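You operate a simulated robot arm through the tools that you are given. There is no shell and no other tool. Be economical: measure what you need, move in short steps, check, and stop when the job is done.

The job below is to be done with a simulated two-armed robot. You get a single attempt, and the scene is never put back.

## Task
On the top of the bags bench, fold the yellow wiping cloth in half.

It is judged by the outcome, as a careful person would: the job done as asked, and still so three seconds after it is handed in. It fails if anything else is knocked over, pushed out of place, dropped, spilled or broken. Flat cloth is picked up by pressing the open fingertips on it (5 to 10 N) and closing them slowly along it; thin cloth reads only 2 to 8 mm in the jaws.

## Robot
Two 7-joint arms with two-finger parallel grippers on one trunk, on a base that drives. Base frame: it is fixed to the floor where the robot stands at the start and does not move with it; the origin is under the middle of the robot, x ahead of it, y to its left, z up. Lengths are in m, angles in rad, forces in N, time in s.
The left shoulder is at the start at [0.07, 0.134, 1.126], the right one opposite. Places, roughly: top of the bags bench [0.5, 0, 0.9]. Payload 1.57 kg a hand.
The TCP of each hand is the grasp point between the finger pads, 0.03 m short of the fingertips. In the tool frame z runs along the fingers and y along their closing line. Largest opening 0.08 m; finger width 0.017, thickness 0.012; the body of the gripper, 0.04 by 0.082 m, starts 0.08 m behind the TCP.
Orientation is told as [roll, pitch, yaw] about the base's x, y, z axes, in that order, counted from this pose: with the fingers straight down and closing along the base's y, the tool's x points along the base's -x, its y along +y and its z along -z.

## Interface
- The arms move only by the tool send_rows. It takes "left_moves", "right_moves" or both (then of equal length, played together; a hand with none holds still); each is a list of rows, each an object of numbers (a shift or turn left out is 0, a gripper value left out holds the last): "dx", "dy", "dz": the shift along the tool's x, y, z in m; "wx", "wy", "wz": the turn, a rotation vector about the tool's x, y, z in degrees. In form: [{"dx": .., "dy": .., "dz": .., "wx": .., "wy": .., "wz": ..}, ...]. A call has 1 to 12 rows; each row is the pose to reach, as a shift and turn from the pose commanded when the call began, along the tool's axes at that moment. "left_jaw" and "right_jaw" are, for a hand that has rows, the closure, from 0 (fully open) to 1 (shut), set as the call begins (left out, the last holds). A row lasts 0.2 s, in which the tool goes at most 0.05 m and 0.15 rad; a call with a longer step from one row to the next is refused whole, and so is a gripper value outside its range. A pose out of reach is approached as far as the arm can. The call stops where the force on the tool passes 40 N (or 10 N more than at its start, if that is more) or the arm is blocked; 0.2 s more then pass. The fingers move at their own pace (about 0.153 m/s each) and stop on an object; they squeeze with about 21 N. The grip force told is the motor's: it shows also when the fingers shut on nothing. Time passes only in rows, and 0.2 s behind the last, so rows that repeat a pose let the fingers close. The reply holds the time, the measured pose of the TCP, the force on the tool along the base axes, the opening and the grip force, in the units named above and with some noise.
- Cameras (640 x 400 px; columns grow to the right, rows downward): "scene" is now at [0.1247, 0.0263, 1.3304]; the picture's right is [0.23, -0.97, 0.00], its down [-0.69, -0.16, -0.70] and it looks along [0.68, 0.16, -0.71] (base axes); focal length 214 px, centre (320, 200). "left" rides on the left gripper at [0.072, 0.007, -0.122] in its tool frame; the picture's right is [-0.09, 1.00, 0.00], its down [-0.84, -0.08, -0.54] and it looks along [-0.54, -0.05, 0.84] (tool axes); focal length 238 px, centre (320, 200). "right" rides on the right gripper at [0.072, -0.007, -0.122] in its tool frame; the picture's right is [0.09, 1.00, 0.00], its down [-0.84, 0.08, -0.54] and it looks along [-0.54, 0.05, 0.84] (tool axes); focal length 238 px, centre (320, 200). There is no depth. A picture from a camera that has moved, and an enlarged one, comes with that camera's place and axes in the base frame and with its lens. The place of the scene camera against the robot may be out by one fixed shift of up to 0.018 m in any direction.
- get_image(camera): a new picture of that camera. The clock stands still meanwhile.
- slide_trunk(by): slides the trunk up (or, below 0, down) by that many m; the arms and the scene camera ride with it, the base frame stays. It gives what a move gives, with no picture.
- roll_base(legs): drives the robot by 1 to 6 legs, each [ahead, left, turn to the left] in m, m and rad, along the robot's own axes; the way and the turn of a leg run together, so that a leg with both is an arc; at most 1.5 m and 3.142 rad a leg. The arms and the cameras ride along, it lands a little off, and it stops where it bumps. It gives what a move gives.
- head_to(pan, tilt): turns the head with the scene camera to pan (to the left, within 1.501 rad either way) and tilt (down, from -0.506 to 1.204), counted from straight ahead of the robot. It gives what a move gives.
- zoom(camera, box): a new picture of the part [left, top, right, bottom] of that camera's present view, enlarged. The clock stands still meanwhile.
- close_job(): hands the job in; it is judged then, once.

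Go step by step. Nothing tells you exact positions but the pictures and the camera data: compare them with the known pose of the tool, close in by small moves and look again before you grip or let go. The budget is 120 turns and 92 pictures, counting those below and the enlarged ones. Unless the task says otherwise, let go and move clear before handing in, and close with one line.

The tools are called after "Call:" as a command line: name --argument value ..., lists and objects as JSON in quotes. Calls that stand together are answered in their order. send_rows: Moves the arms, as the interface text tells. Its arguments: {"type":"object","properties":{"left_moves":{"type":"array","items":{"type":"object","properties":{"dx":{"type":"number"},"dy":{"type":"number"},"dz":{"type":"number"},"wx":{"type":"number"},"wy":{"type":"number"},"wz":{"type":"number"}}}},"left_jaw":{"type":"number"},"right_moves":{"type":"array","items":{"type":"object","properties":{"dx":{"type":"number"},"dy":{"type":"number"},"dz":{"type":"number"},"wx":{"type":"number"},"wy":{"type":"number"},"wz":{"type":"number"}}}},"right_jaw":{"type":"number"}},"required":[]} The other tools are called the same way: slide_trunk (by) slides the trunk up or down; roll_base (legs) drives the base; head_to (pan, tilt) turns the head that bears the scene camera; get_image (camera) takes a picture; zoom (camera, box) takes an enlarged picture of a part of a camera's view; close_job () hands the job in.

At the start:

```text
clock: 0.0
left_ee_pos: [0.429, 0.2112, 1.102]
left_tcp_rot: [0.0, 0.0, 0.0]
left_wrist_force: [-0.4, -0.3, 0.1]
left_gripper_width: 0.08
left_grasp_force: 0.0
right_ee_pos: [0.4281, -0.1355, 1.1033]
right_tcp_rot: [-0.001, 0.0, 0.0]
right_wrist_force: [-0.3, 0.7, 0.6]
right_gripper_width: 0.08
right_grasp_force: 0.1
trunk travel left (down, up): [-0.7, 0.24]
robot x, y, heading: [-0.0025, 0.0006, -0.004]
head pan, tilt: [0.232, 0.796]
```

scene: 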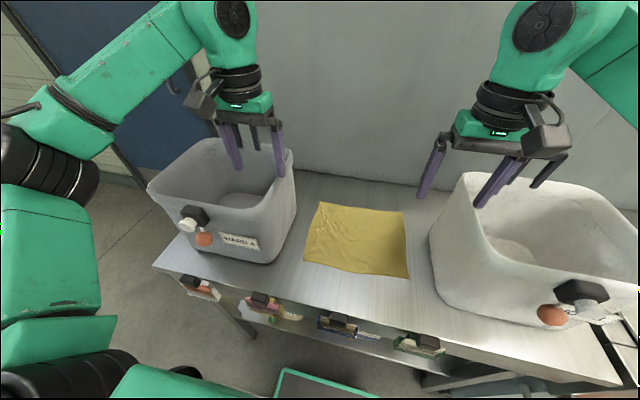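
right: 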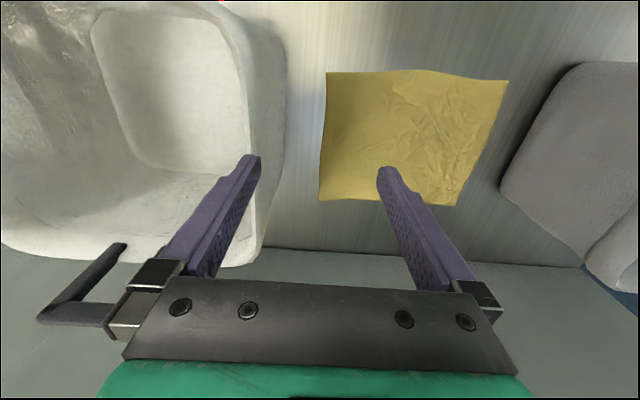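
left: 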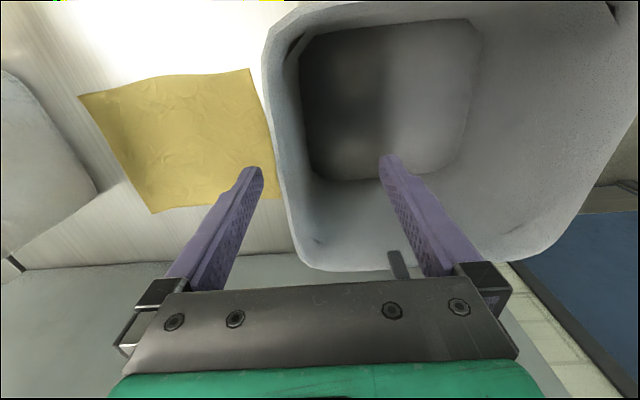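

The cloth lies between the two bins, with its top at about z=0.86 and spanning roughly x 0.38–0.58, y −0.13–0.125. I plan to pinch both near corners, one hand each, and fold the near edge over to the far edge. First I'll bring both hands above the near edge, still high up.

Call:
send_rows --left_moves '[{"dx": 0.015, "dy": -0.043}, {"dx": 0.03, "dy": -0.086}, {"dx": 0.044, "dy": -0.131}, {"dx": 0.044, "dy": -0.131}]' --right_moves '[{"dx": 0.015, "dy": 0.015}, {"dx": 0.03, "dy": 0.03}, {"dx": 0.043, "dy": 0.045}, {"dx": 0.043, "dy": 0.045}]' --left_jaw 0.3 --right_jaw 0.3

Call:
get_image --camera "left"

Call:
get_image --camera "right"

Call:
get_image --camera "scene"

```text
clock: 1.0
left_ee_pos: [0.3853, 0.0764, 1.1014]
left_tcp_rot: [-0.001, 0.0, -0.001]
left_wrist_force: [-0.1, 0.3, 0.4]
left_gripper_width: 0.056
left_grasp_force: 0.1
right_ee_pos: [0.3859, -0.0881, 1.1023]
right_tcp_rot: [0.001, -0.001, -0.002]
right_wrist_force: [0.0, 1.4, 0.5]
right_gripper_width: 0.0559
right_grasp_force: 0.0
trunk travel left (down, up): [-0.7, 0.24]
robot x, y, heading: [0.0004, 0.0014, 0.0]
head pan, tilt: [0.232, 0.796]
```

```text
88 pictures are left
camera left: at [0.3126, 0.0834, 1.2225], right [0.09, 1.0, 0.0], down [0.84, -0.08, 0.54], along [0.54, -0.05, -0.84], focal length 238 px, centre (320, 200)
```

left: 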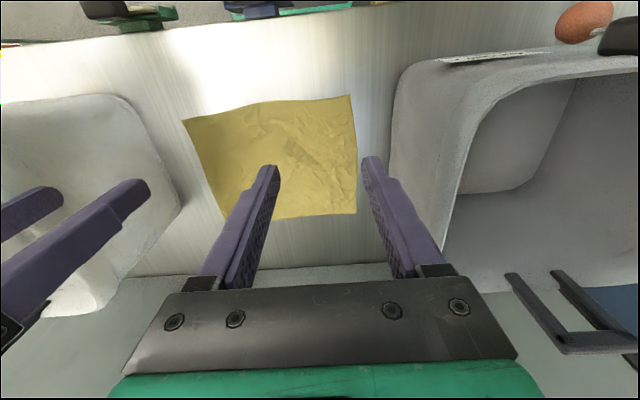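

```text
87 pictures are left
camera right: at [0.3137, -0.0958, 1.2236], right [-0.09, 1.0, 0.0], down [0.84, 0.08, 0.54], along [0.54, 0.05, -0.84], focal length 238 px, centre (320, 200)
```

right: 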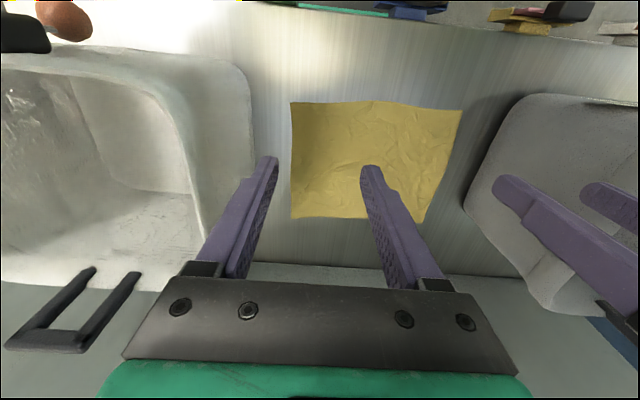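

```text
86 pictures are left
camera scene: at [0.1248, 0.0269, 1.3304], right [0.23, -0.97, 0.0], down [-0.69, -0.17, -0.7], along [0.68, 0.16, -0.71], focal length 214 px, centre (320, 200)
```

scene: 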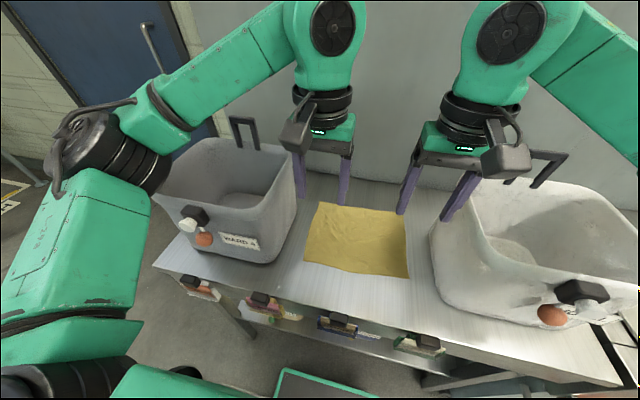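

The second views agree: bench top at z≈0.86, near corners at (0.373, 0.12) and (0.383, −0.132), and bins clear of |y|<0.145. I'll lower both hands to just above the cloth with the jaws partly open.

Call:
send_rows --left_moves '[{"dx": -0.003, "dy": 0.008, "dz": 0.045}, {"dx": -0.003, "dy": 0.008, "dz": 0.09}, {"dx": -0.003, "dy": 0.008, "dz": 0.135}, {"dx": -0.003, "dy": 0.008, "dz": 0.17}, {"dx": -0.003, "dy": 0.008, "dz": 0.19}, {"dx": -0.003, "dy": 0.008, "dz": 0.19}]' --right_moves '[{"dx": -0.008, "dy": -0.005, "dz": 0.045}, {"dx": -0.008, "dy": -0.005, "dz": 0.09}, {"dx": -0.008, "dy": -0.005, "dz": 0.135}, {"dx": -0.008, "dy": -0.005, "dz": 0.17}, {"dx": -0.008, "dy": -0.005, "dz": 0.19}, {"dx": -0.008, "dy": -0.005, "dz": 0.19}]' --left_jaw 0.55 --right_jaw 0.55

Call:
get_image --camera "left"

Call:
get_image --camera "right"

Call:
get_image --camera "scene"

```text
clock: 2.4
left_ee_pos: [0.389, 0.0864, 0.9145]
left_tcp_rot: [0.0, -0.006, 0.002]
left_wrist_force: [0.0, 0.2, -0.7]
left_gripper_width: 0.0361
left_grasp_force: 0.2
right_ee_pos: [0.3906, -0.0923, 0.9151]
right_tcp_rot: [-0.001, -0.001, -0.001]
right_wrist_force: [-0.8, -0.5, -0.9]
right_gripper_width: 0.0359
right_grasp_force: 0.1
trunk travel left (down, up): [-0.7, 0.24]
robot x, y, heading: [0.0006, 0.0015, 0.005]
head pan, tilt: [0.232, 0.796]
```

```text
85 pictures are left
camera left: at [0.3171, 0.0932, 1.035], right [0.09, 1.0, 0.0], down [0.83, -0.08, 0.55], along [0.54, -0.05, -0.84], focal length 238 px, centre (320, 200)
```

left: 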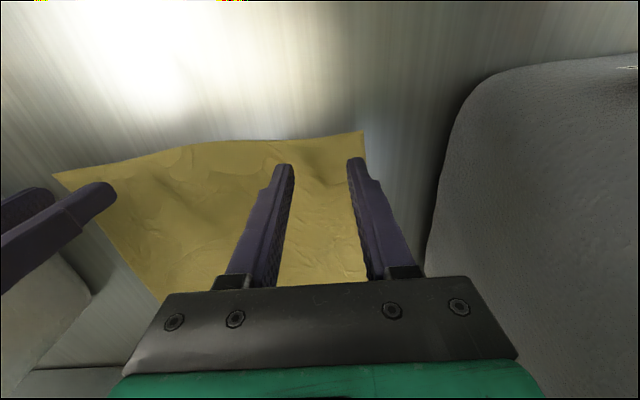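

```text
84 pictures are left
camera right: at [0.3184, -0.1007, 1.0375], right [-0.09, 1.0, 0.0], down [0.84, 0.08, 0.54], along [0.54, 0.05, -0.84], focal length 238 px, centre (320, 200)
```

right: 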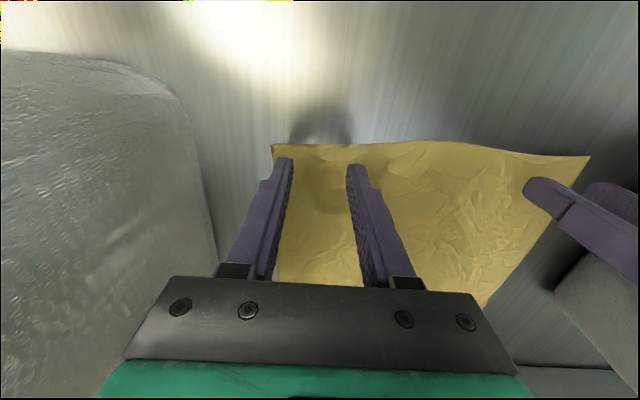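

```text
83 pictures are left
camera scene: at [0.1214, 0.0255, 1.3313], right [0.23, -0.97, 0.0], down [-0.69, -0.16, -0.7], along [0.68, 0.16, -0.71], focal length 214 px, centre (320, 200)
```

scene: 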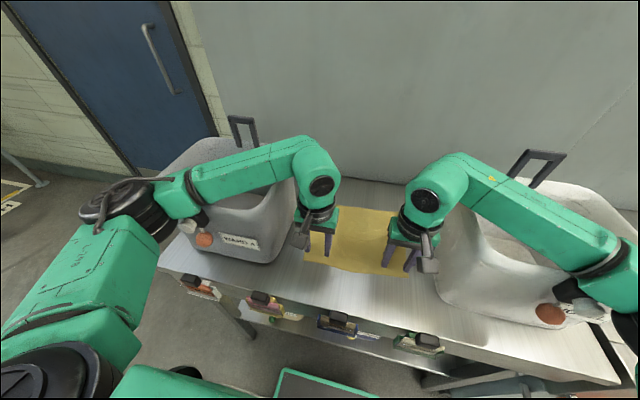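

Tips are about 2.5 cm above the cloth and just inside the near edge. I'll lower to near contact, watching the force.

Call:
send_rows --left_moves '[{"dx": 0.003, "dz": 0.012}, {"dx": 0.003, "dz": 0.02}, {"dx": 0.003, "dz": 0.023}, {"dx": 0.003, "dz": 0.023}]' --right_moves '[{"dx": -0.002, "dz": 0.012}, {"dx": -0.002, "dz": 0.02}, {"dx": -0.002, "dz": 0.023}, {"dx": -0.002, "dz": 0.023}]'

```text
clock: 3.4
left_ee_pos: [0.3671, 0.0874, 0.9061]
left_tcp_rot: [-0.004, -0.043, 0.001]
left_wrist_force: [-1.4, 0.1, -0.1]
left_gripper_width: 0.0362
left_grasp_force: 0.0
right_ee_pos: [0.3757, -0.0949, 0.9049]
right_tcp_rot: [0.002, -0.037, -0.001]
right_wrist_force: [0.1, 0.4, -0.2]
right_gripper_width: 0.036
right_grasp_force: 0.0
trunk travel left (down, up): [-0.7, 0.24]
robot x, y, heading: [-0.0005, 0.001, -0.004]
head pan, tilt: [0.232, 0.796]
```

Both hands drifted back and tilted instead of going straight down, so something limits the arms. I'll look before moving further.

Call:
get_image --camera "scene"

Call:
get_image --camera "left"

```text
82 pictures are left
camera scene: at [0.0906, 0.0253, 1.335], right [0.23, -0.97, 0.01], down [-0.68, -0.16, -0.72], along [0.7, 0.16, -0.7], focal length 214 px, centre (320, 200)
```

scene: 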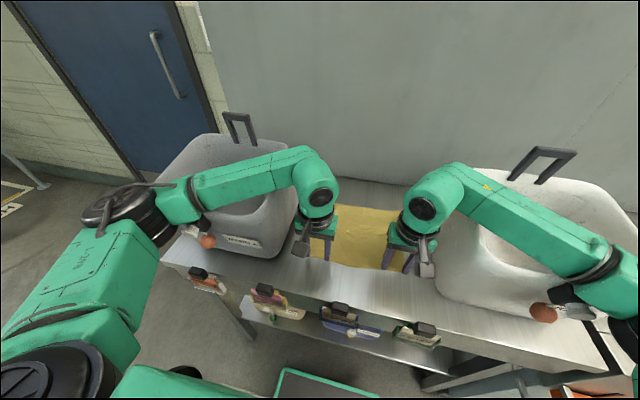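

```text
81 pictures are left
camera left: at [0.2915, 0.0931, 1.023], right [0.09, 1.0, 0.0], down [0.81, -0.07, 0.58], along [0.57, -0.05, -0.82], focal length 238 px, centre (320, 200)
```

left: 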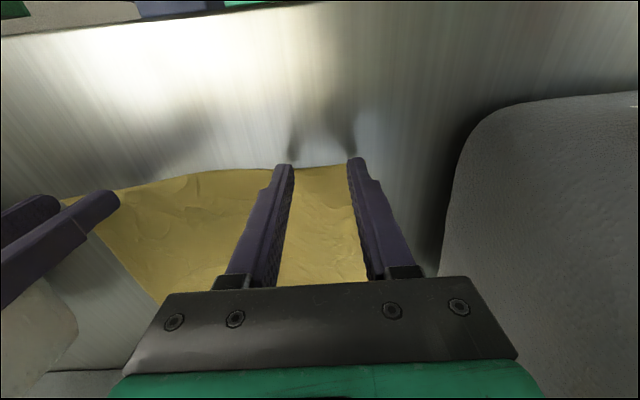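

The scene camera itself shifted back and pitched, so the forearms are leaning on the bin rims and tipping the robot. I'll back off upward now.

Call:
send_rows --left_moves '[{"dz": -0.03}, {"dz": -0.07}, {"dz": -0.11}, {"dz": -0.15}, {"dz": -0.15}]' --right_moves '[{"dz": -0.03}, {"dz": -0.07}, {"dz": -0.11}, {"dz": -0.15}, {"dz": -0.15}]'

Call:
get_image --camera "scene"

```text
clock: 4.6
left_ee_pos: [0.3836, 0.0859, 1.0395]
left_tcp_rot: [0.0, 0.0, 0.0]
left_wrist_force: [0.1, 1.3, 0.8]
left_gripper_width: 0.036
left_grasp_force: 0.0
right_ee_pos: [0.3935, -0.097, 1.0412]
right_tcp_rot: [0.0, 0.001, 0.0]
right_wrist_force: [0.0, 0.0, 0.6]
right_gripper_width: 0.0359
right_grasp_force: 0.1
trunk travel left (down, up): [-0.7, 0.24]
robot x, y, heading: [0.0009, -0.0044, -0.001]
head pan, tilt: [0.232, 0.796]
```

```text
80 pictures are left
camera scene: at [0.124, 0.026, 1.3304], right [0.23, -0.97, 0.0], down [-0.69, -0.16, -0.7], along [0.68, 0.16, -0.71], focal length 214 px, centre (320, 200)
```

scene: 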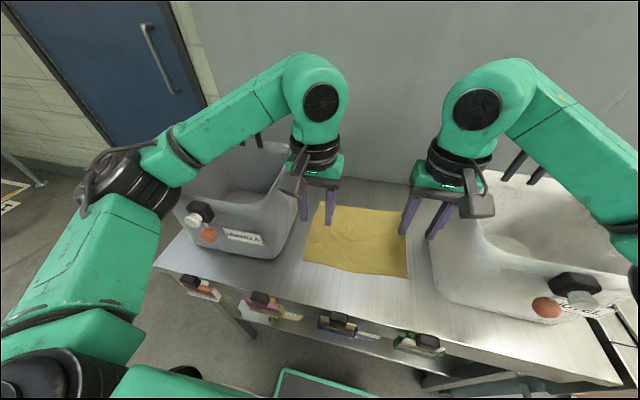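

Everything is upright and the robot sits level again; the bins seem to have shifted by a few millimetres at most. To lift the elbows clear of the rims I'll raise the trunk, then reach down from there.

Call:
slide_trunk --by 0.22

Call:
get_image --camera "scene"

```text
clock: 6.9
left_ee_pos: [0.3847, 0.0866, 1.2566]
left_tcp_rot: [-0.001, 0.001, -0.002]
left_wrist_force: [-0.7, 0.4, 0.4]
left_gripper_width: 0.0359
left_grasp_force: 0.1
right_ee_pos: [0.3938, -0.0969, 1.2603]
right_tcp_rot: [-0.001, 0.0, 0.0]
right_wrist_force: [-0.7, -1.1, -0.2]
right_gripper_width: 0.0357
right_grasp_force: 0.1
trunk travel left (down, up): [-0.92, 0.02]
robot x, y, heading: [-0.0016, -0.0006, -0.004]
head pan, tilt: [0.232, 0.796]
```

```text
79 pictures are left
camera scene: at [0.1248, 0.0262, 1.5504], right [0.23, -0.97, 0.0], down [-0.69, -0.16, -0.7], along [0.68, 0.16, -0.71], focal length 214 px, centre (320, 200)
```

scene: 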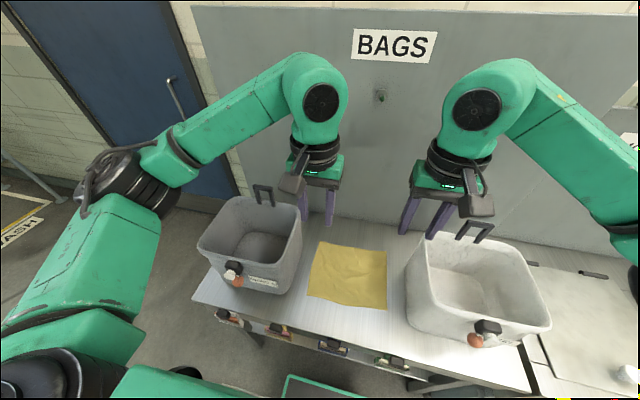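

Clear view now, bins upright. I'll lower the hands from the raised trunk to z≈1.05 and check the forearm posture.

Call:
send_rows --left_moves '[{"dz": 0.045}, {"dz": 0.09}, {"dz": 0.135}, {"dz": 0.18}, {"dz": 0.21}, {"dz": 0.21}]' --right_moves '[{"dz": 0.045}, {"dz": 0.09}, {"dz": 0.135}, {"dz": 0.18}, {"dz": 0.21}, {"dz": 0.21}]'

Call:
get_image --camera "scene"

```text
clock: 8.3
left_ee_pos: [0.3854, 0.0846, 1.0453]
left_tcp_rot: [-0.001, 0.001, 0.0]
left_wrist_force: [0.6, -0.6, -0.6]
left_gripper_width: 0.036
left_grasp_force: 0.1
right_ee_pos: [0.3953, -0.0974, 1.0502]
right_tcp_rot: [-0.001, 0.0, -0.001]
right_wrist_force: [-0.4, 0.4, 0.1]
right_gripper_width: 0.036
right_grasp_force: 0.0
trunk travel left (down, up): [-0.92, 0.02]
robot x, y, heading: [-0.0017, 0.0002, -0.005]
head pan, tilt: [0.232, 0.796]
```

```text
78 pictures are left
camera scene: at [0.1244, 0.0265, 1.5505], right [0.23, -0.97, 0.0], down [-0.69, -0.16, -0.7], along [0.68, 0.16, -0.71], focal length 214 px, centre (320, 200)
```

scene: 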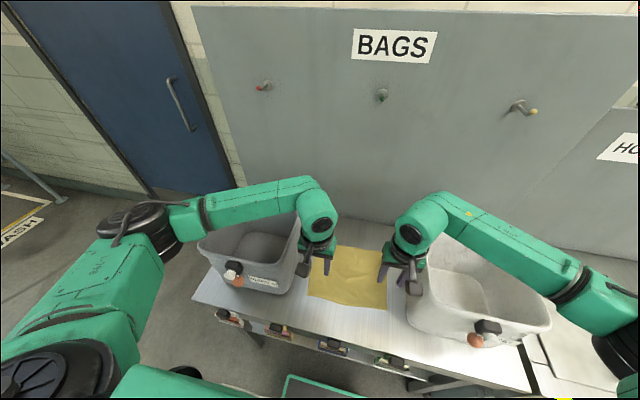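

Geometry puts the rims at z≈1.05. With the trunk raised, the forearms should slope down to the wrists and clear the rims by 2–3 cm. I'll take the last bit of trunk travel, then go down in stages, using camera tilt as a sign of contact.

Call:
slide_trunk --by 0.018

Call:
send_rows --left_moves '[{"dy": -0.005, "dz": 0.03}, {"dy": -0.005, "dz": 0.06}, {"dy": -0.005, "dz": 0.09}, {"dy": -0.005, "dz": 0.11}, {"dy": -0.005, "dz": 0.12}, {"dy": -0.005, "dz": 0.12}]' --right_moves '[{"dx": 0.002, "dy": 0.006, "dz": 0.03}, {"dx": 0.002, "dy": 0.006, "dz": 0.06}, {"dx": 0.002, "dy": 0.006, "dz": 0.09}, {"dx": 0.002, "dy": 0.006, "dz": 0.11}, {"dx": 0.002, "dy": 0.006, "dz": 0.12}, {"dx": 0.002, "dy": 0.006, "dz": 0.12}]'

Call:
get_image --camera "scene"

```text
clock: 9.0
left_ee_pos: [0.3852, 0.0865, 1.0628]
left_tcp_rot: [0.0, 0.0, -0.001]
left_wrist_force: [0.0, 0.0, -0.5]
left_gripper_width: 0.0358
left_grasp_force: 0.0
right_ee_pos: [0.3942, -0.0988, 1.069]
right_tcp_rot: [0.0, 0.0, 0.001]
right_wrist_force: [0.1, -0.2, -0.5]
right_gripper_width: 0.036
right_grasp_force: 0.1
trunk travel left (down, up): [-0.938, 0.002]
robot x, y, heading: [-0.0012, 0.0045, -0.001]
head pan, tilt: [0.232, 0.796]
```

```text
clock: 10.4
left_ee_pos: [0.3843, 0.0795, 0.944]
left_tcp_rot: [0.001, -0.001, 0.0]
left_wrist_force: [-0.2, 0.8, 0.7]
left_gripper_width: 0.0361
left_grasp_force: 0.0
right_ee_pos: [0.3948, -0.0927, 0.9495]
right_tcp_rot: [0.0, 0.0, 0.001]
right_wrist_force: [0.2, -0.5, 0.2]
right_gripper_width: 0.0361
right_grasp_force: 0.0
trunk travel left (down, up): [-0.938, 0.002]
robot x, y, heading: [0.0035, -0.0014, 0.002]
head pan, tilt: [0.232, 0.796]
```

```text
77 pictures are left
camera scene: at [0.1246, 0.0263, 1.5685], right [0.23, -0.97, 0.0], down [-0.69, -0.16, -0.7], along [0.68, 0.16, -0.71], focal length 214 px, centre (320, 200)
```

scene: 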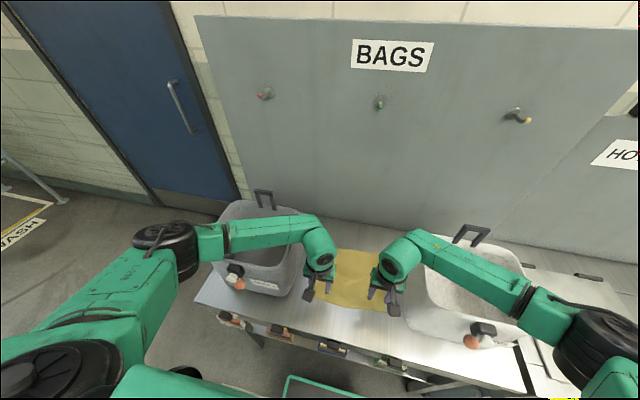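

No lean at all yet. I'll continue to just above contact (TCP ≈0.905) and look again.

Call:
send_rows --left_moves '[{"dz": 0.02}, {"dz": 0.034}, {"dz": 0.039}, {"dz": 0.039}]' --right_moves '[{"dz": 0.02}, {"dz": 0.036}, {"dz": 0.044}, {"dz": 0.044}]'

Call:
get_image --camera "scene"

Call:
get_image --camera "left"

Call:
get_image --camera "right"

```text
clock: 11.4
left_ee_pos: [0.3844, 0.08, 0.9055]
left_tcp_rot: [0.001, 0.0, 0.001]
left_wrist_force: [-0.6, -0.4, 0.5]
left_gripper_width: 0.0358
left_grasp_force: 0.0
right_ee_pos: [0.3938, -0.092, 0.9039]
right_tcp_rot: [0.0, 0.0, 0.0]
right_wrist_force: [-0.4, 0.2, 0.3]
right_gripper_width: 0.0361
right_grasp_force: 0.1
trunk travel left (down, up): [-0.938, 0.002]
robot x, y, heading: [-0.002, -0.0005, 0.002]
head pan, tilt: [0.232, 0.796]
```

```text
76 pictures are left
camera scene: at [0.1247, 0.0262, 1.5684], right [0.23, -0.97, 0.0], down [-0.69, -0.16, -0.7], along [0.68, 0.16, -0.71], focal length 214 px, centre (320, 200)
```

scene: 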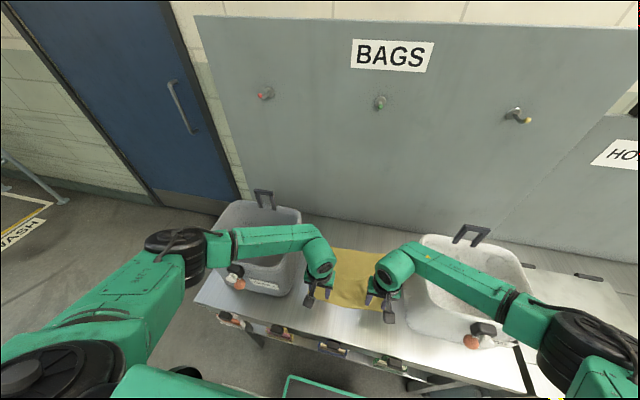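

```text
75 pictures are left
camera left: at [0.3126, 0.0862, 1.0263], right [0.09, 1.0, 0.0], down [0.84, -0.08, 0.54], along [0.54, -0.05, -0.84], focal length 238 px, centre (320, 200)
```

left: 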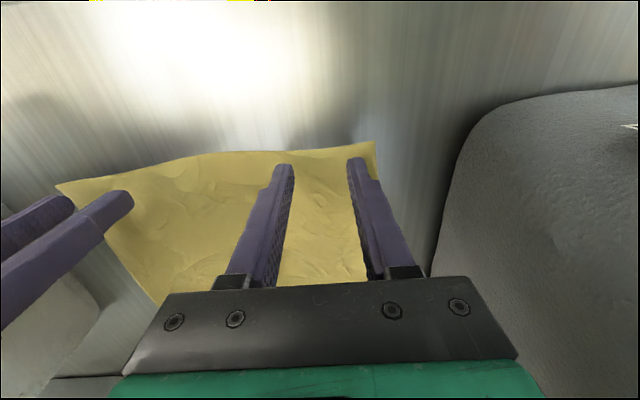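

```text
74 pictures are left
camera right: at [0.3216, -0.1004, 1.0264], right [-0.09, 1.0, 0.0], down [0.84, 0.08, 0.54], along [0.54, 0.05, -0.84], focal length 238 px, centre (320, 200)
```

right: 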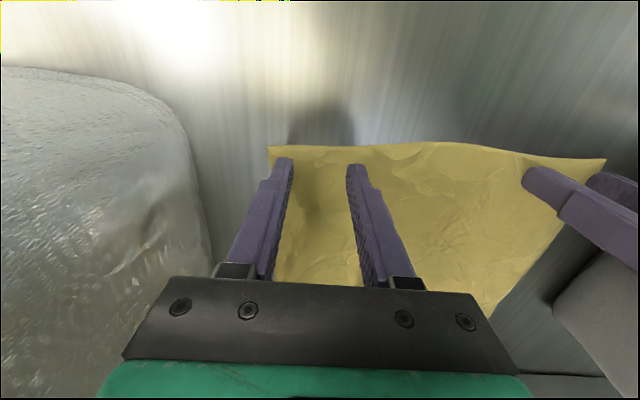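

No lean, and the cloth hasn't moved. Now down slowly to contact.

Call:
send_rows --left_moves '[{"dz": 0.006}, {"dz": 0.01}, {"dz": 0.014}, {"dz": 0.014}]' --right_moves '[{"dz": 0.006}, {"dz": 0.009}, {"dz": 0.012}, {"dz": 0.012}]'

```text
clock: 12.4
left_ee_pos: [0.3851, 0.0794, 0.8897]
left_tcp_rot: [0.0, -0.002, 0.002]
left_wrist_force: [0.0, 1.0, 5.7]
left_gripper_width: 0.0362
left_grasp_force: 0.1
right_ee_pos: [0.3928, -0.0924, 0.8924]
right_tcp_rot: [-0.001, 0.0, 0.0]
right_wrist_force: [0.2, -0.8, -0.3]
right_gripper_width: 0.0358
right_grasp_force: 0.1
trunk travel left (down, up): [-0.938, 0.002]
robot x, y, heading: [0.0, -0.0039, 0.001]
head pan, tilt: [0.232, 0.796]
```

Left presses at 5.7 N; right is still about 3 mm off. I'll lower the right only.

Call:
send_rows --right_moves '[{"dz": 0.002}, {"dz": 0.003}, {"dz": 0.003}]'

```text
clock: 13.2
left_ee_pos: [0.3842, 0.0815, 0.8907]
left_tcp_rot: [0.0, -0.002, 0.0]
left_wrist_force: [0.4, -0.8, 0.3]
left_gripper_width: 0.036
left_grasp_force: 0.0
right_ee_pos: [0.394, -0.0915, 0.8911]
right_tcp_rot: [0.001, -0.005, -0.001]
right_wrist_force: [2.8, -3.3, 18.4]
right_gripper_width: 0.0362
right_grasp_force: 0.1
trunk travel left (down, up): [-0.938, 0.002]
robot x, y, heading: [-0.0004, -0.0032, 0.003]
head pan, tilt: [0.232, 0.796]
```

Right is too hard (18 N) and left has unloaded. Trimming both.

Call:
send_rows --left_moves '[{"dz": 0.0008}, {"dz": 0.0008}]' --right_moves '[{"dz": -0.0013}, {"dz": -0.0013}]'

```text
clock: 13.8
left_ee_pos: [0.3848, 0.079, 0.8908]
left_tcp_rot: [-0.001, -0.002, 0.002]
left_wrist_force: [-0.4, 0.2, 13.3]
left_gripper_width: 0.036
left_grasp_force: 0.0
right_ee_pos: [0.3913, -0.0925, 0.8925]
right_tcp_rot: [-0.001, -0.001, -0.002]
right_wrist_force: [0.6, 1.0, 3.1]
right_gripper_width: 0.0359
right_grasp_force: 0.1
trunk travel left (down, up): [-0.938, 0.002]
robot x, y, heading: [0.0009, -0.0026, -0.002]
head pan, tilt: [0.232, 0.796]
```

Call:
send_rows --left_moves '[{"dz": -0.0005}, {"dz": -0.0005}]' --right_moves '[{"dz": 0.0003}, {"dz": 0.0003}]'

```text
clock: 14.4
left_ee_pos: [0.383, 0.0804, 0.892]
left_tcp_rot: [-0.003, -0.001, -0.002]
left_wrist_force: [2.2, -1.9, 11.8]
left_gripper_width: 0.0361
left_grasp_force: 0.1
right_ee_pos: [0.3905, -0.0916, 0.8913]
right_tcp_rot: [0.002, -0.001, 0.0]
right_wrist_force: [-1.2, 1.1, 6.4]
right_gripper_width: 0.036
right_grasp_force: 0.1
trunk travel left (down, up): [-0.938, 0.002]
robot x, y, heading: [-0.0007, -0.0013, -0.004]
head pan, tilt: [0.232, 0.796]
```

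Pressures are near target (about 11 and 6 N). I'll close slowly in jaw steps.

Call:
send_rows --left_moves '[{"dz": -0.0002}]' --right_moves '[{"dz": 0.0}]' --left_jaw 0.65 --right_jaw 0.65

Call:
send_rows --left_moves '[{"dz": 0.0}]' --right_moves '[{"dz": 0.0}]' --left_jaw 0.75 --right_jaw 0.75

Call:
get_image --camera "left"

Call:
get_image --camera "right"

```text
clock: 14.8
left_ee_pos: [0.3841, 0.0789, 0.891]
left_tcp_rot: [0.0, -0.002, -0.001]
left_wrist_force: [0.1, -0.5, 13.1]
left_gripper_width: 0.0282
left_grasp_force: 0.2
right_ee_pos: [0.3916, -0.0917, 0.8917]
right_tcp_rot: [0.0, -0.002, -0.001]
right_wrist_force: [0.1, 0.0, 5.4]
right_gripper_width: 0.0272
right_grasp_force: 0.1
trunk travel left (down, up): [-0.938, 0.002]
robot x, y, heading: [-0.0003, 0.0033, -0.003]
head pan, tilt: [0.232, 0.796]
```

```text
clock: 15.2
left_ee_pos: [0.3845, 0.0793, 0.8907]
left_tcp_rot: [0.0, -0.002, 0.001]
left_wrist_force: [-0.3, 0.6, 13.6]
left_gripper_width: 0.0147
left_grasp_force: 0.0
right_ee_pos: [0.3916, -0.0925, 0.8918]
right_tcp_rot: [0.001, -0.004, 0.0]
right_wrist_force: [-0.1, 0.8, 4.4]
right_gripper_width: 0.0191
right_grasp_force: 0.1
trunk travel left (down, up): [-0.938, 0.002]
robot x, y, heading: [-0.0021, -0.0014, 0.001]
head pan, tilt: [0.232, 0.796]
```

```text
73 pictures are left
camera left: at [0.3122, 0.0867, 1.0123], right [0.09, 1.0, 0.0], down [0.84, -0.08, 0.54], along [0.54, -0.05, -0.84], focal length 238 px, centre (320, 200)
```

left: 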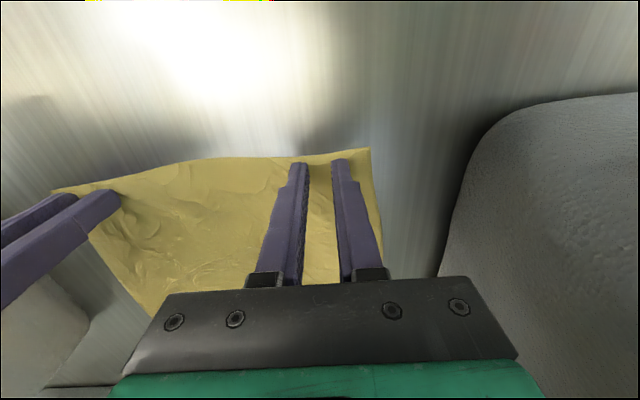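

```text
72 pictures are left
camera right: at [0.3193, -0.1001, 1.0132], right [-0.09, 1.0, 0.0], down [0.84, 0.08, 0.54], along [0.54, 0.05, -0.84], focal length 238 px, centre (320, 200)
```

right: 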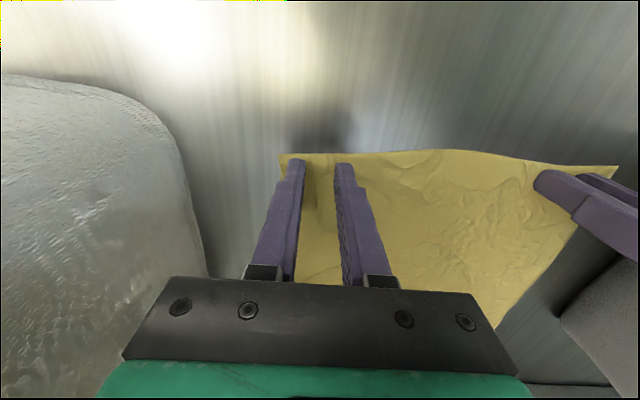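

The cloth is gathering between both pairs of fingers. I'll keep closing.

Call:
send_rows --left_moves '[{"dz": -0.0003}]' --right_moves '[{"dz": 0.0003}]' --left_jaw 0.85 --right_jaw 0.85

Call:
send_rows --left_moves '[{"dz": 0.0}, {"dz": 0.0}]' --right_moves '[{"dz": 0.0}, {"dz": 0.0}]' --left_jaw 0.93 --right_jaw 0.93

Call:
send_rows --left_moves '[{"dz": 0.0}, {"dz": 0.0}]' --right_moves '[{"dz": 0.0}, {"dz": 0.0}]' --left_jaw 1.0 --right_jaw 1.0

Call:
get_image --camera "left"

Call:
get_image --camera "right"

```text
clock: 15.6
left_ee_pos: [0.384, 0.0793, 0.8917]
left_tcp_rot: [0.0, -0.002, 0.001]
left_wrist_force: [-0.3, -0.4, 10.7]
left_gripper_width: 0.0097
left_grasp_force: 0.1
right_ee_pos: [0.3906, -0.0924, 0.8926]
right_tcp_rot: [0.0, -0.004, -0.001]
right_wrist_force: [0.0, -0.3, 2.0]
right_gripper_width: 0.011
right_grasp_force: 0.1
trunk travel left (down, up): [-0.938, 0.002]
robot x, y, heading: [-0.0029, -0.0006, -0.0]
head pan, tilt: [0.232, 0.796]
```

```text
clock: 16.2
left_ee_pos: [0.3843, 0.0811, 0.8918]
left_tcp_rot: [0.0, -0.002, 0.002]
left_wrist_force: [-1.1, 0.2, 10.4]
left_gripper_width: 0.0046
left_grasp_force: 0.0
right_ee_pos: [0.392, -0.0927, 0.8912]
right_tcp_rot: [0.0, -0.001, 0.001]
right_wrist_force: [-0.1, -0.1, 0.4]
right_gripper_width: 0.0049
right_grasp_force: 0.1
trunk travel left (down, up): [-0.938, 0.002]
robot x, y, heading: [0.0012, -0.0012, 0.002]
head pan, tilt: [0.232, 0.796]
```

```text
clock: 16.8
left_ee_pos: [0.3848, 0.0807, 0.8912]
left_tcp_rot: [0.002, -0.002, 0.0]
left_wrist_force: [-1.2, 0.7, 11.7]
left_gripper_width: 0.0
left_grasp_force: 21.0
right_ee_pos: [0.3918, -0.0922, 0.8914]
right_tcp_rot: [0.001, -0.003, 0.001]
right_wrist_force: [0.3, -0.1, 0.4]
right_gripper_width: 0.0001
right_grasp_force: 20.7
trunk travel left (down, up): [-0.938, 0.002]
robot x, y, heading: [0.0011, -0.003, 0.006]
head pan, tilt: [0.232, 0.796]
```

```text
71 pictures are left
camera left: at [0.3124, 0.0869, 1.0123], right [0.09, 1.0, 0.0], down [0.84, -0.08, 0.54], along [0.54, -0.05, -0.84], focal length 238 px, centre (320, 200)
```

left: 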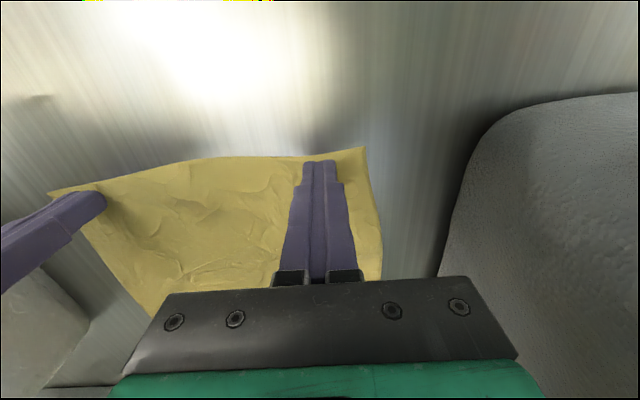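

```text
70 pictures are left
camera right: at [0.3196, -0.1002, 1.0134], right [-0.09, 1.0, 0.0], down [0.84, 0.08, 0.54], along [0.54, 0.05, -0.84], focal length 238 px, centre (320, 200)
```

right: 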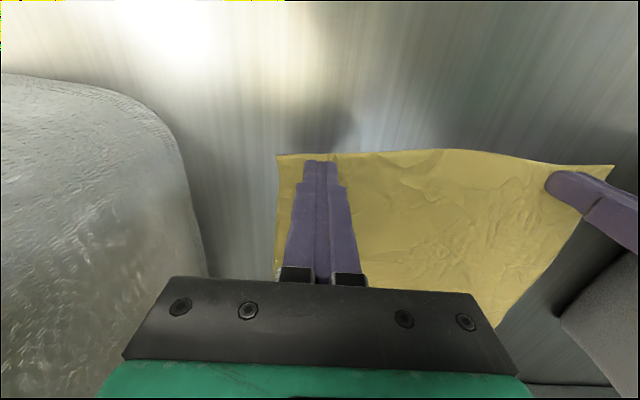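

Both jaws shut on nothing (0 mm), so the cloth slipped out. I'll lift slightly, reopen, and press again with better-balanced force and a much slower close.

Call:
send_rows --left_moves '[{"dz": -0.006}, {"dz": -0.01}, {"dz": -0.01}]' --right_moves '[{"dz": -0.006}, {"dz": -0.01}, {"dz": -0.01}]'

Call:
send_rows --left_moves '[{"dx": -0.004}, {"dx": -0.004}]' --right_moves '[{"dx": -0.003}, {"dx": -0.003}]' --left_jaw 0.5 --right_jaw 0.5

Call:
send_rows --left_moves '[{"dz": 0.005}, {"dz": 0.009}, {"dz": 0.009}]' --right_moves '[{"dz": 0.006}, {"dz": 0.0105}, {"dz": 0.0105}]'

```text
clock: 17.6
left_ee_pos: [0.3853, 0.0806, 0.8988]
left_tcp_rot: [0.0, -0.001, 0.001]
left_wrist_force: [-0.2, 0.6, 0.2]
left_gripper_width: 0.0002
left_grasp_force: 21.2
right_ee_pos: [0.3931, -0.0935, 0.9006]
right_tcp_rot: [0.001, 0.001, 0.0]
right_wrist_force: [0.0, -0.1, -0.6]
right_gripper_width: 0.0
right_grasp_force: 20.8
trunk travel left (down, up): [-0.938, 0.002]
robot x, y, heading: [-0.0022, 0.0007, -0.001]
head pan, tilt: [0.232, 0.796]
```

```text
clock: 18.2
left_ee_pos: [0.3881, 0.0812, 0.9007]
left_tcp_rot: [-0.002, -0.001, -0.002]
left_wrist_force: [-0.6, 0.2, 0.7]
left_gripper_width: 0.0399
left_grasp_force: 0.0
right_ee_pos: [0.397, -0.0929, 0.9005]
right_tcp_rot: [0.001, 0.0, 0.0]
right_wrist_force: [0.1, 0.6, -0.6]
right_gripper_width: 0.04
right_grasp_force: 0.1
trunk travel left (down, up): [-0.938, 0.002]
robot x, y, heading: [0.001, 0.0051, 0.001]
head pan, tilt: [0.232, 0.796]
```

```text
clock: 19.0
left_ee_pos: [0.3891, 0.0809, 0.8937]
left_tcp_rot: [0.0, 0.001, -0.001]
left_wrist_force: [-0.2, -0.3, 0.0]
left_gripper_width: 0.0397
left_grasp_force: 0.0
right_ee_pos: [0.3969, -0.0914, 0.8919]
right_tcp_rot: [-0.001, -0.003, 0.0]
right_wrist_force: [0.0, -1.2, 11.0]
right_gripper_width: 0.0399
right_grasp_force: 0.1
trunk travel left (down, up): [-0.938, 0.002]
robot x, y, heading: [-0.0001, 0.0007, -0.0]
head pan, tilt: [0.232, 0.796]
```

Call:
send_rows --left_moves '[{"dz": 0.001}, {"dz": 0.0015}, {"dz": 0.0015}]'

```text
clock: 19.8
left_ee_pos: [0.3878, 0.0807, 0.8914]
left_tcp_rot: [-0.001, -0.002, 0.001]
left_wrist_force: [0.0, 0.8, 5.0]
left_gripper_width: 0.04
left_grasp_force: 0.0
right_ee_pos: [0.3968, -0.0917, 0.8911]
right_tcp_rot: [-0.001, -0.002, -0.001]
right_wrist_force: [2.9, -0.7, 12.8]
right_gripper_width: 0.0401
right_grasp_force: 0.1
trunk travel left (down, up): [-0.938, 0.002]
robot x, y, heading: [-0.0014, -0.001, -0.003]
head pan, tilt: [0.232, 0.796]
```

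Call:
send_rows --left_moves '[{"dz": 0.0003}]' --right_moves '[{"dz": -0.0004}]' --left_jaw 0.54 --right_jaw 0.54

Call:
send_rows --left_moves '[{"dz": 0.0}]' --right_moves '[{"dz": 0.0}]' --left_jaw 0.58 --right_jaw 0.58

Call:
send_rows --left_moves '[{"dz": 0.0}]' --right_moves '[{"dz": 0.0}]' --left_jaw 0.62 --right_jaw 0.62

Call:
send_rows --left_moves '[{"dz": 0.0}]' --right_moves '[{"dz": 0.0}]' --left_jaw 0.66 --right_jaw 0.66

Call:
zoom --camera "left" --box '[220, 120, 420, 245]'

Call:
zoom --camera "right" --box '[220, 120, 420, 245]'

```text
clock: 20.2
left_ee_pos: [0.3879, 0.0811, 0.8916]
left_tcp_rot: [0.0, -0.002, 0.0]
left_wrist_force: [0.0, 0.7, 5.9]
left_gripper_width: 0.0361
left_grasp_force: 0.0
right_ee_pos: [0.3966, -0.0926, 0.891]
right_tcp_rot: [0.001, 0.0, 0.001]
right_wrist_force: [0.3, 0.9, 5.5]
right_gripper_width: 0.0361
right_grasp_force: 0.1
trunk travel left (down, up): [-0.938, 0.002]
robot x, y, heading: [-0.0004, 0.0003, -0.002]
head pan, tilt: [0.232, 0.796]
```

```text
clock: 20.6
left_ee_pos: [0.3881, 0.0803, 0.8914]
left_tcp_rot: [0.0, -0.001, 0.001]
left_wrist_force: [0.0, -0.3, 6.8]
left_gripper_width: 0.0323
left_grasp_force: 0.0
right_ee_pos: [0.3951, -0.0926, 0.8914]
right_tcp_rot: [0.0, -0.001, 0.0]
right_wrist_force: [-1.1, 0.2, 2.8]
right_gripper_width: 0.0332
right_grasp_force: 0.1
trunk travel left (down, up): [-0.938, 0.002]
robot x, y, heading: [0.0025, -0.0015, 0.002]
head pan, tilt: [0.232, 0.796]
```

```text
clock: 21.0
left_ee_pos: [0.3881, 0.0809, 0.8916]
left_tcp_rot: [-0.002, -0.001, -0.001]
left_wrist_force: [0.3, -0.1, 8.1]
left_gripper_width: 0.0286
left_grasp_force: 0.1
right_ee_pos: [0.3974, -0.0927, 0.8926]
right_tcp_rot: [0.001, 0.0, -0.001]
right_wrist_force: [0.3, -0.4, 0.4]
right_gripper_width: 0.0306
right_grasp_force: 0.0
trunk travel left (down, up): [-0.938, 0.002]
robot x, y, heading: [-0.0006, 0.0027, 0.0]
head pan, tilt: [0.232, 0.796]
```

```text
clock: 21.4
left_ee_pos: [0.3879, 0.081, 0.8916]
left_tcp_rot: [0.0, -0.003, 0.0]
left_wrist_force: [-0.6, 0.0, 8.4]
left_gripper_width: 0.0254
left_grasp_force: 0.1
right_ee_pos: [0.3964, -0.0918, 0.8922]
right_tcp_rot: [0.0, -0.004, 0.0]
right_wrist_force: [-0.3, -0.2, 0.1]
right_gripper_width: 0.0272
right_grasp_force: 0.0
trunk travel left (down, up): [-0.938, 0.002]
robot x, y, heading: [-0.0001, 0.0011, 0.001]
head pan, tilt: [0.232, 0.796]
```

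```text
3.20 times, centred on (320, 182) of left
camera zoom: at [0.3165, 0.0868, 1.0123], right [0.09, 1.0, 0.0], down [0.84, -0.08, 0.54], along [0.54, -0.05, -0.84], focal length 763 px, centre (320, 256)
```

zoom: 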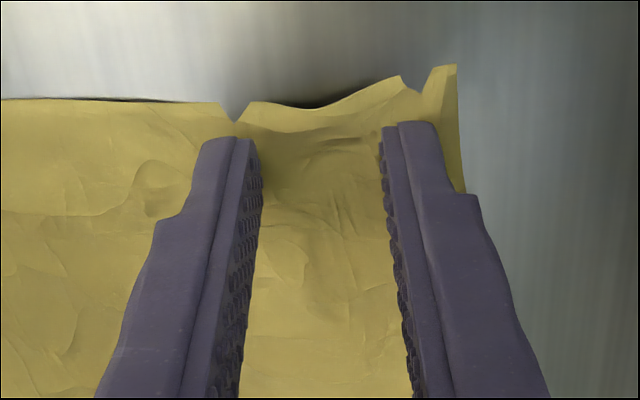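

```text
3.20 times, centred on (320, 182) of right
camera zoom: at [0.3242, -0.1005, 1.0137], right [-0.09, 1.0, 0.0], down [0.84, 0.08, 0.54], along [0.54, 0.05, -0.84], focal length 763 px, centre (320, 256)
```

zoom: 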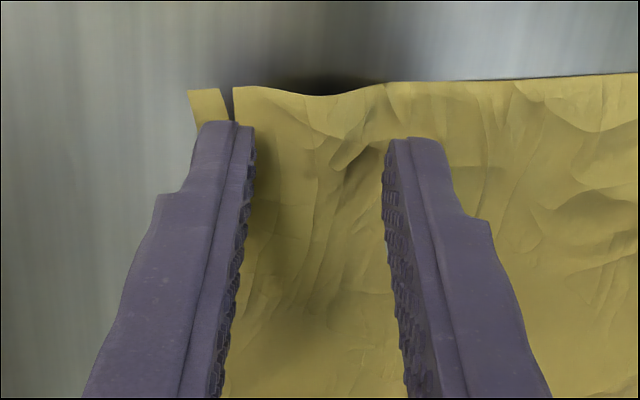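

This time the cloth is visibly arching between the fingers on both sides. Right pressure has faded, so I'll restore it and keep closing slowly.

Call:
send_rows --left_moves '[{"dz": 0.0}]' --right_moves '[{"dz": 0.0008}]' --left_jaw 0.69

Call:
send_rows --left_moves '[{"dz": 0.0}]' --right_moves '[{"dz": 0.0002}]' --left_jaw 0.72 --right_jaw 0.69

```text
clock: 21.8
left_ee_pos: [0.3885, 0.0813, 0.8925]
left_tcp_rot: [0.0, -0.002, 0.0]
left_wrist_force: [0.3, -0.9, 7.6]
left_gripper_width: 0.0251
left_grasp_force: 0.5
right_ee_pos: [0.3955, -0.0928, 0.8906]
right_tcp_rot: [0.0, -0.002, 0.001]
right_wrist_force: [0.7, 1.2, 2.1]
right_gripper_width: 0.0272
right_grasp_force: 0.1
trunk travel left (down, up): [-0.938, 0.002]
robot x, y, heading: [0.0013, -0.0004, -0.007]
head pan, tilt: [0.232, 0.796]
```

```text
clock: 22.2
left_ee_pos: [0.3879, 0.081, 0.8909]
left_tcp_rot: [0.001, -0.002, 0.0]
left_wrist_force: [1.1, -1.1, 4.5]
left_gripper_width: 0.0215
left_grasp_force: 0.2
right_ee_pos: [0.3961, -0.0934, 0.8925]
right_tcp_rot: [0.002, -0.005, 0.0]
right_wrist_force: [0.7, 0.2, 12.3]
right_gripper_width: 0.0234
right_grasp_force: 0.1
trunk travel left (down, up): [-0.938, 0.002]
robot x, y, heading: [-0.0029, 0.0002, -0.003]
head pan, tilt: [0.232, 0.796]
```

Call:
send_rows --left_moves '[{"dz": 0.0001}]' --right_moves '[{"dz": -0.0001}]' --left_jaw 0.76 --right_jaw 0.73

Call:
send_rows --left_moves '[{"dz": 0.0001}]' --right_moves '[{"dz": 0.0}]' --left_jaw 0.8 --right_jaw 0.77

Call:
send_rows --left_moves '[{"dz": 0.0}]' --right_moves '[{"dz": 0.0}]' --left_jaw 0.84 --right_jaw 0.81

Call:
zoom --camera "left" --box '[220, 120, 420, 245]'

Call:
zoom --camera "right" --box '[220, 120, 420, 245]'

```text
clock: 22.6
left_ee_pos: [0.3878, 0.0806, 0.8905]
left_tcp_rot: [0.0, -0.001, 0.002]
left_wrist_force: [-0.4, -0.2, 7.6]
left_gripper_width: 0.0181
left_grasp_force: 0.0
right_ee_pos: [0.3952, -0.0934, 0.8913]
right_tcp_rot: [0.002, -0.004, 0.0]
right_wrist_force: [2.6, 0.4, 13.3]
right_gripper_width: 0.0199
right_grasp_force: 0.1
trunk travel left (down, up): [-0.938, 0.002]
robot x, y, heading: [-0.0, -0.0017, -0.001]
head pan, tilt: [0.232, 0.796]
```

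```text
clock: 23.0
left_ee_pos: [0.3872, 0.0809, 0.8919]
left_tcp_rot: [-0.002, -0.001, 0.0]
left_wrist_force: [-0.2, -1.8, 5.5]
left_gripper_width: 0.016
left_grasp_force: 0.1
right_ee_pos: [0.3943, -0.0928, 0.8917]
right_tcp_rot: [0.002, -0.003, 0.0]
right_wrist_force: [0.8, 2.7, 17.3]
right_gripper_width: 0.0173
right_grasp_force: 0.0
trunk travel left (down, up): [-0.938, 0.002]
robot x, y, heading: [-0.0013, 0.0021, -0.001]
head pan, tilt: [0.232, 0.796]
```

```text
clock: 23.4
left_ee_pos: [0.3856, 0.0812, 0.8922]
left_tcp_rot: [0.001, -0.002, 0.0]
left_wrist_force: [0.0, -0.9, 8.4]
left_gripper_width: 0.0133
left_grasp_force: 0.6
right_ee_pos: [0.3935, -0.0935, 0.8918]
right_tcp_rot: [-0.001, -0.002, 0.0]
right_wrist_force: [-0.5, 4.0, 16.3]
right_gripper_width: 0.0158
right_grasp_force: 0.2
trunk travel left (down, up): [-0.938, 0.002]
robot x, y, heading: [0.0026, -0.0019, -0.004]
head pan, tilt: [0.232, 0.796]
```

```text
3.20 times, centred on (320, 182) of left
camera zoom: at [0.3153, 0.0877, 1.0123], right [0.09, 1.0, 0.0], down [0.84, -0.08, 0.54], along [0.54, -0.05, -0.84], focal length 763 px, centre (320, 256)
```

zoom: 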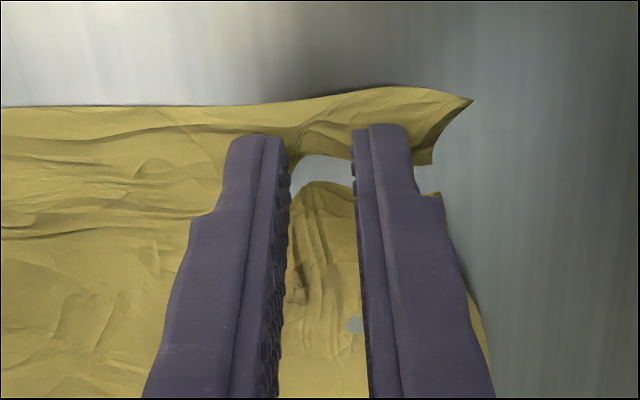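

```text
3.20 times, centred on (320, 182) of right
camera zoom: at [0.322, -0.1004, 1.0131], right [-0.09, 1.0, 0.0], down [0.84, 0.08, 0.54], along [0.54, 0.05, -0.84], focal length 763 px, centre (320, 256)
```

zoom: 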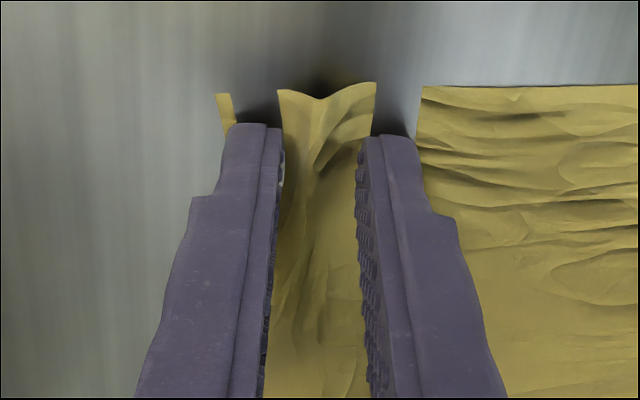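

A ruck is between the fingers on both sides. I'll continue closing slowly to the end.

Call:
send_rows --left_moves '[{"dz": 0.0}]' --right_moves '[{"dz": -0.0002}]' --left_jaw 0.88 --right_jaw 0.86

Call:
send_rows --left_moves '[{"dz": 0.0}]' --right_moves '[{"dz": 0.0}]' --left_jaw 0.92 --right_jaw 0.9

Call:
send_rows --left_moves '[{"dz": 0.0}]' --right_moves '[{"dz": 0.0}]' --left_jaw 0.96 --right_jaw 0.95

Call:
send_rows --left_moves '[{"dz": 0.0}, {"dz": 0.0}]' --right_moves '[{"dz": 0.0}, {"dz": 0.0}]' --left_jaw 1.0 --right_jaw 1.0

Call:
get_image --camera "left"

Call:
get_image --camera "right"

```text
clock: 23.8
left_ee_pos: [0.3862, 0.0822, 0.8908]
left_tcp_rot: [0.002, -0.004, 0.002]
left_wrist_force: [-0.4, 0.4, 9.9]
left_gripper_width: 0.0086
left_grasp_force: 0.1
right_ee_pos: [0.3941, -0.0931, 0.8898]
right_tcp_rot: [-0.002, -0.003, 0.0]
right_wrist_force: [-0.3, 1.2, 15.8]
right_gripper_width: 0.0112
right_grasp_force: 0.1
trunk travel left (down, up): [-0.938, 0.002]
robot x, y, heading: [0.0031, 0.0005, 0.0]
head pan, tilt: [0.232, 0.796]
```

```text
clock: 24.2
left_ee_pos: [0.3862, 0.0813, 0.8908]
left_tcp_rot: [0.0, -0.004, 0.002]
left_wrist_force: [-0.8, 1.1, 10.1]
left_gripper_width: 0.0052
left_grasp_force: 0.0
right_ee_pos: [0.3937, -0.0921, 0.8913]
right_tcp_rot: [0.0, -0.004, 0.001]
right_wrist_force: [-0.3, 1.3, 14.2]
right_gripper_width: 0.0077
right_grasp_force: 0.1
trunk travel left (down, up): [-0.938, 0.002]
robot x, y, heading: [0.0016, 0.0003, 0.002]
head pan, tilt: [0.232, 0.796]
```

```text
clock: 24.6
left_ee_pos: [0.3859, 0.081, 0.8914]
left_tcp_rot: [-0.002, -0.004, -0.001]
left_wrist_force: [-0.9, 1.0, 10.8]
left_gripper_width: 0.0021
left_grasp_force: 0.1
right_ee_pos: [0.3941, -0.0922, 0.891]
right_tcp_rot: [-0.002, -0.005, 0.0]
right_wrist_force: [-0.6, 3.1, 13.0]
right_gripper_width: 0.0041
right_grasp_force: 0.1
trunk travel left (down, up): [-0.938, 0.002]
robot x, y, heading: [-0.0014, -0.002, 0.003]
head pan, tilt: [0.232, 0.796]
```

```text
clock: 25.2
left_ee_pos: [0.3869, 0.0801, 0.8907]
left_tcp_rot: [-0.001, -0.002, -0.002]
left_wrist_force: [-0.5, -4.4, 9.7]
left_gripper_width: 0.0
left_grasp_force: 21.4
right_ee_pos: [0.3948, -0.0921, 0.8902]
right_tcp_rot: [0.001, -0.002, 0.0]
right_wrist_force: [-1.3, 5.2, 11.2]
right_gripper_width: 0.0021
right_grasp_force: 21.3
trunk travel left (down, up): [-0.938, 0.002]
robot x, y, heading: [-0.0013, 0.0012, 0.001]
head pan, tilt: [0.232, 0.796]
```

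```text
65 pictures are left
camera left: at [0.3151, 0.0873, 1.0125], right [0.09, 1.0, 0.0], down [0.84, -0.08, 0.54], along [0.54, -0.05, -0.84], focal length 238 px, centre (320, 200)
```

left: 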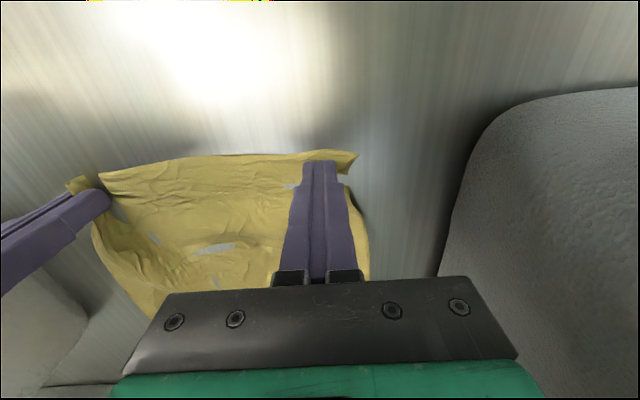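

```text
64 pictures are left
camera right: at [0.3219, -0.1, 1.0131], right [-0.09, 1.0, 0.0], down [0.84, 0.08, 0.54], along [0.54, 0.05, -0.84], focal length 238 px, centre (320, 200)
```

right: 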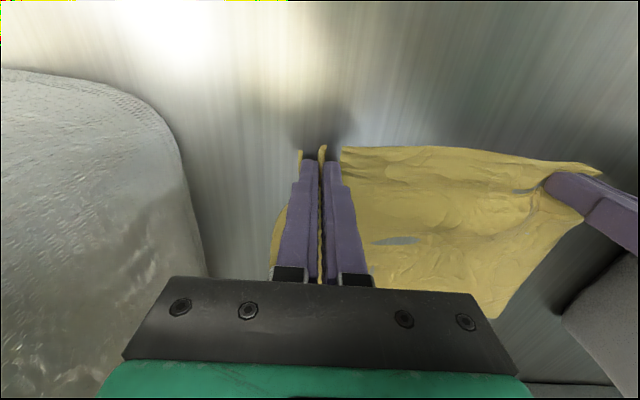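

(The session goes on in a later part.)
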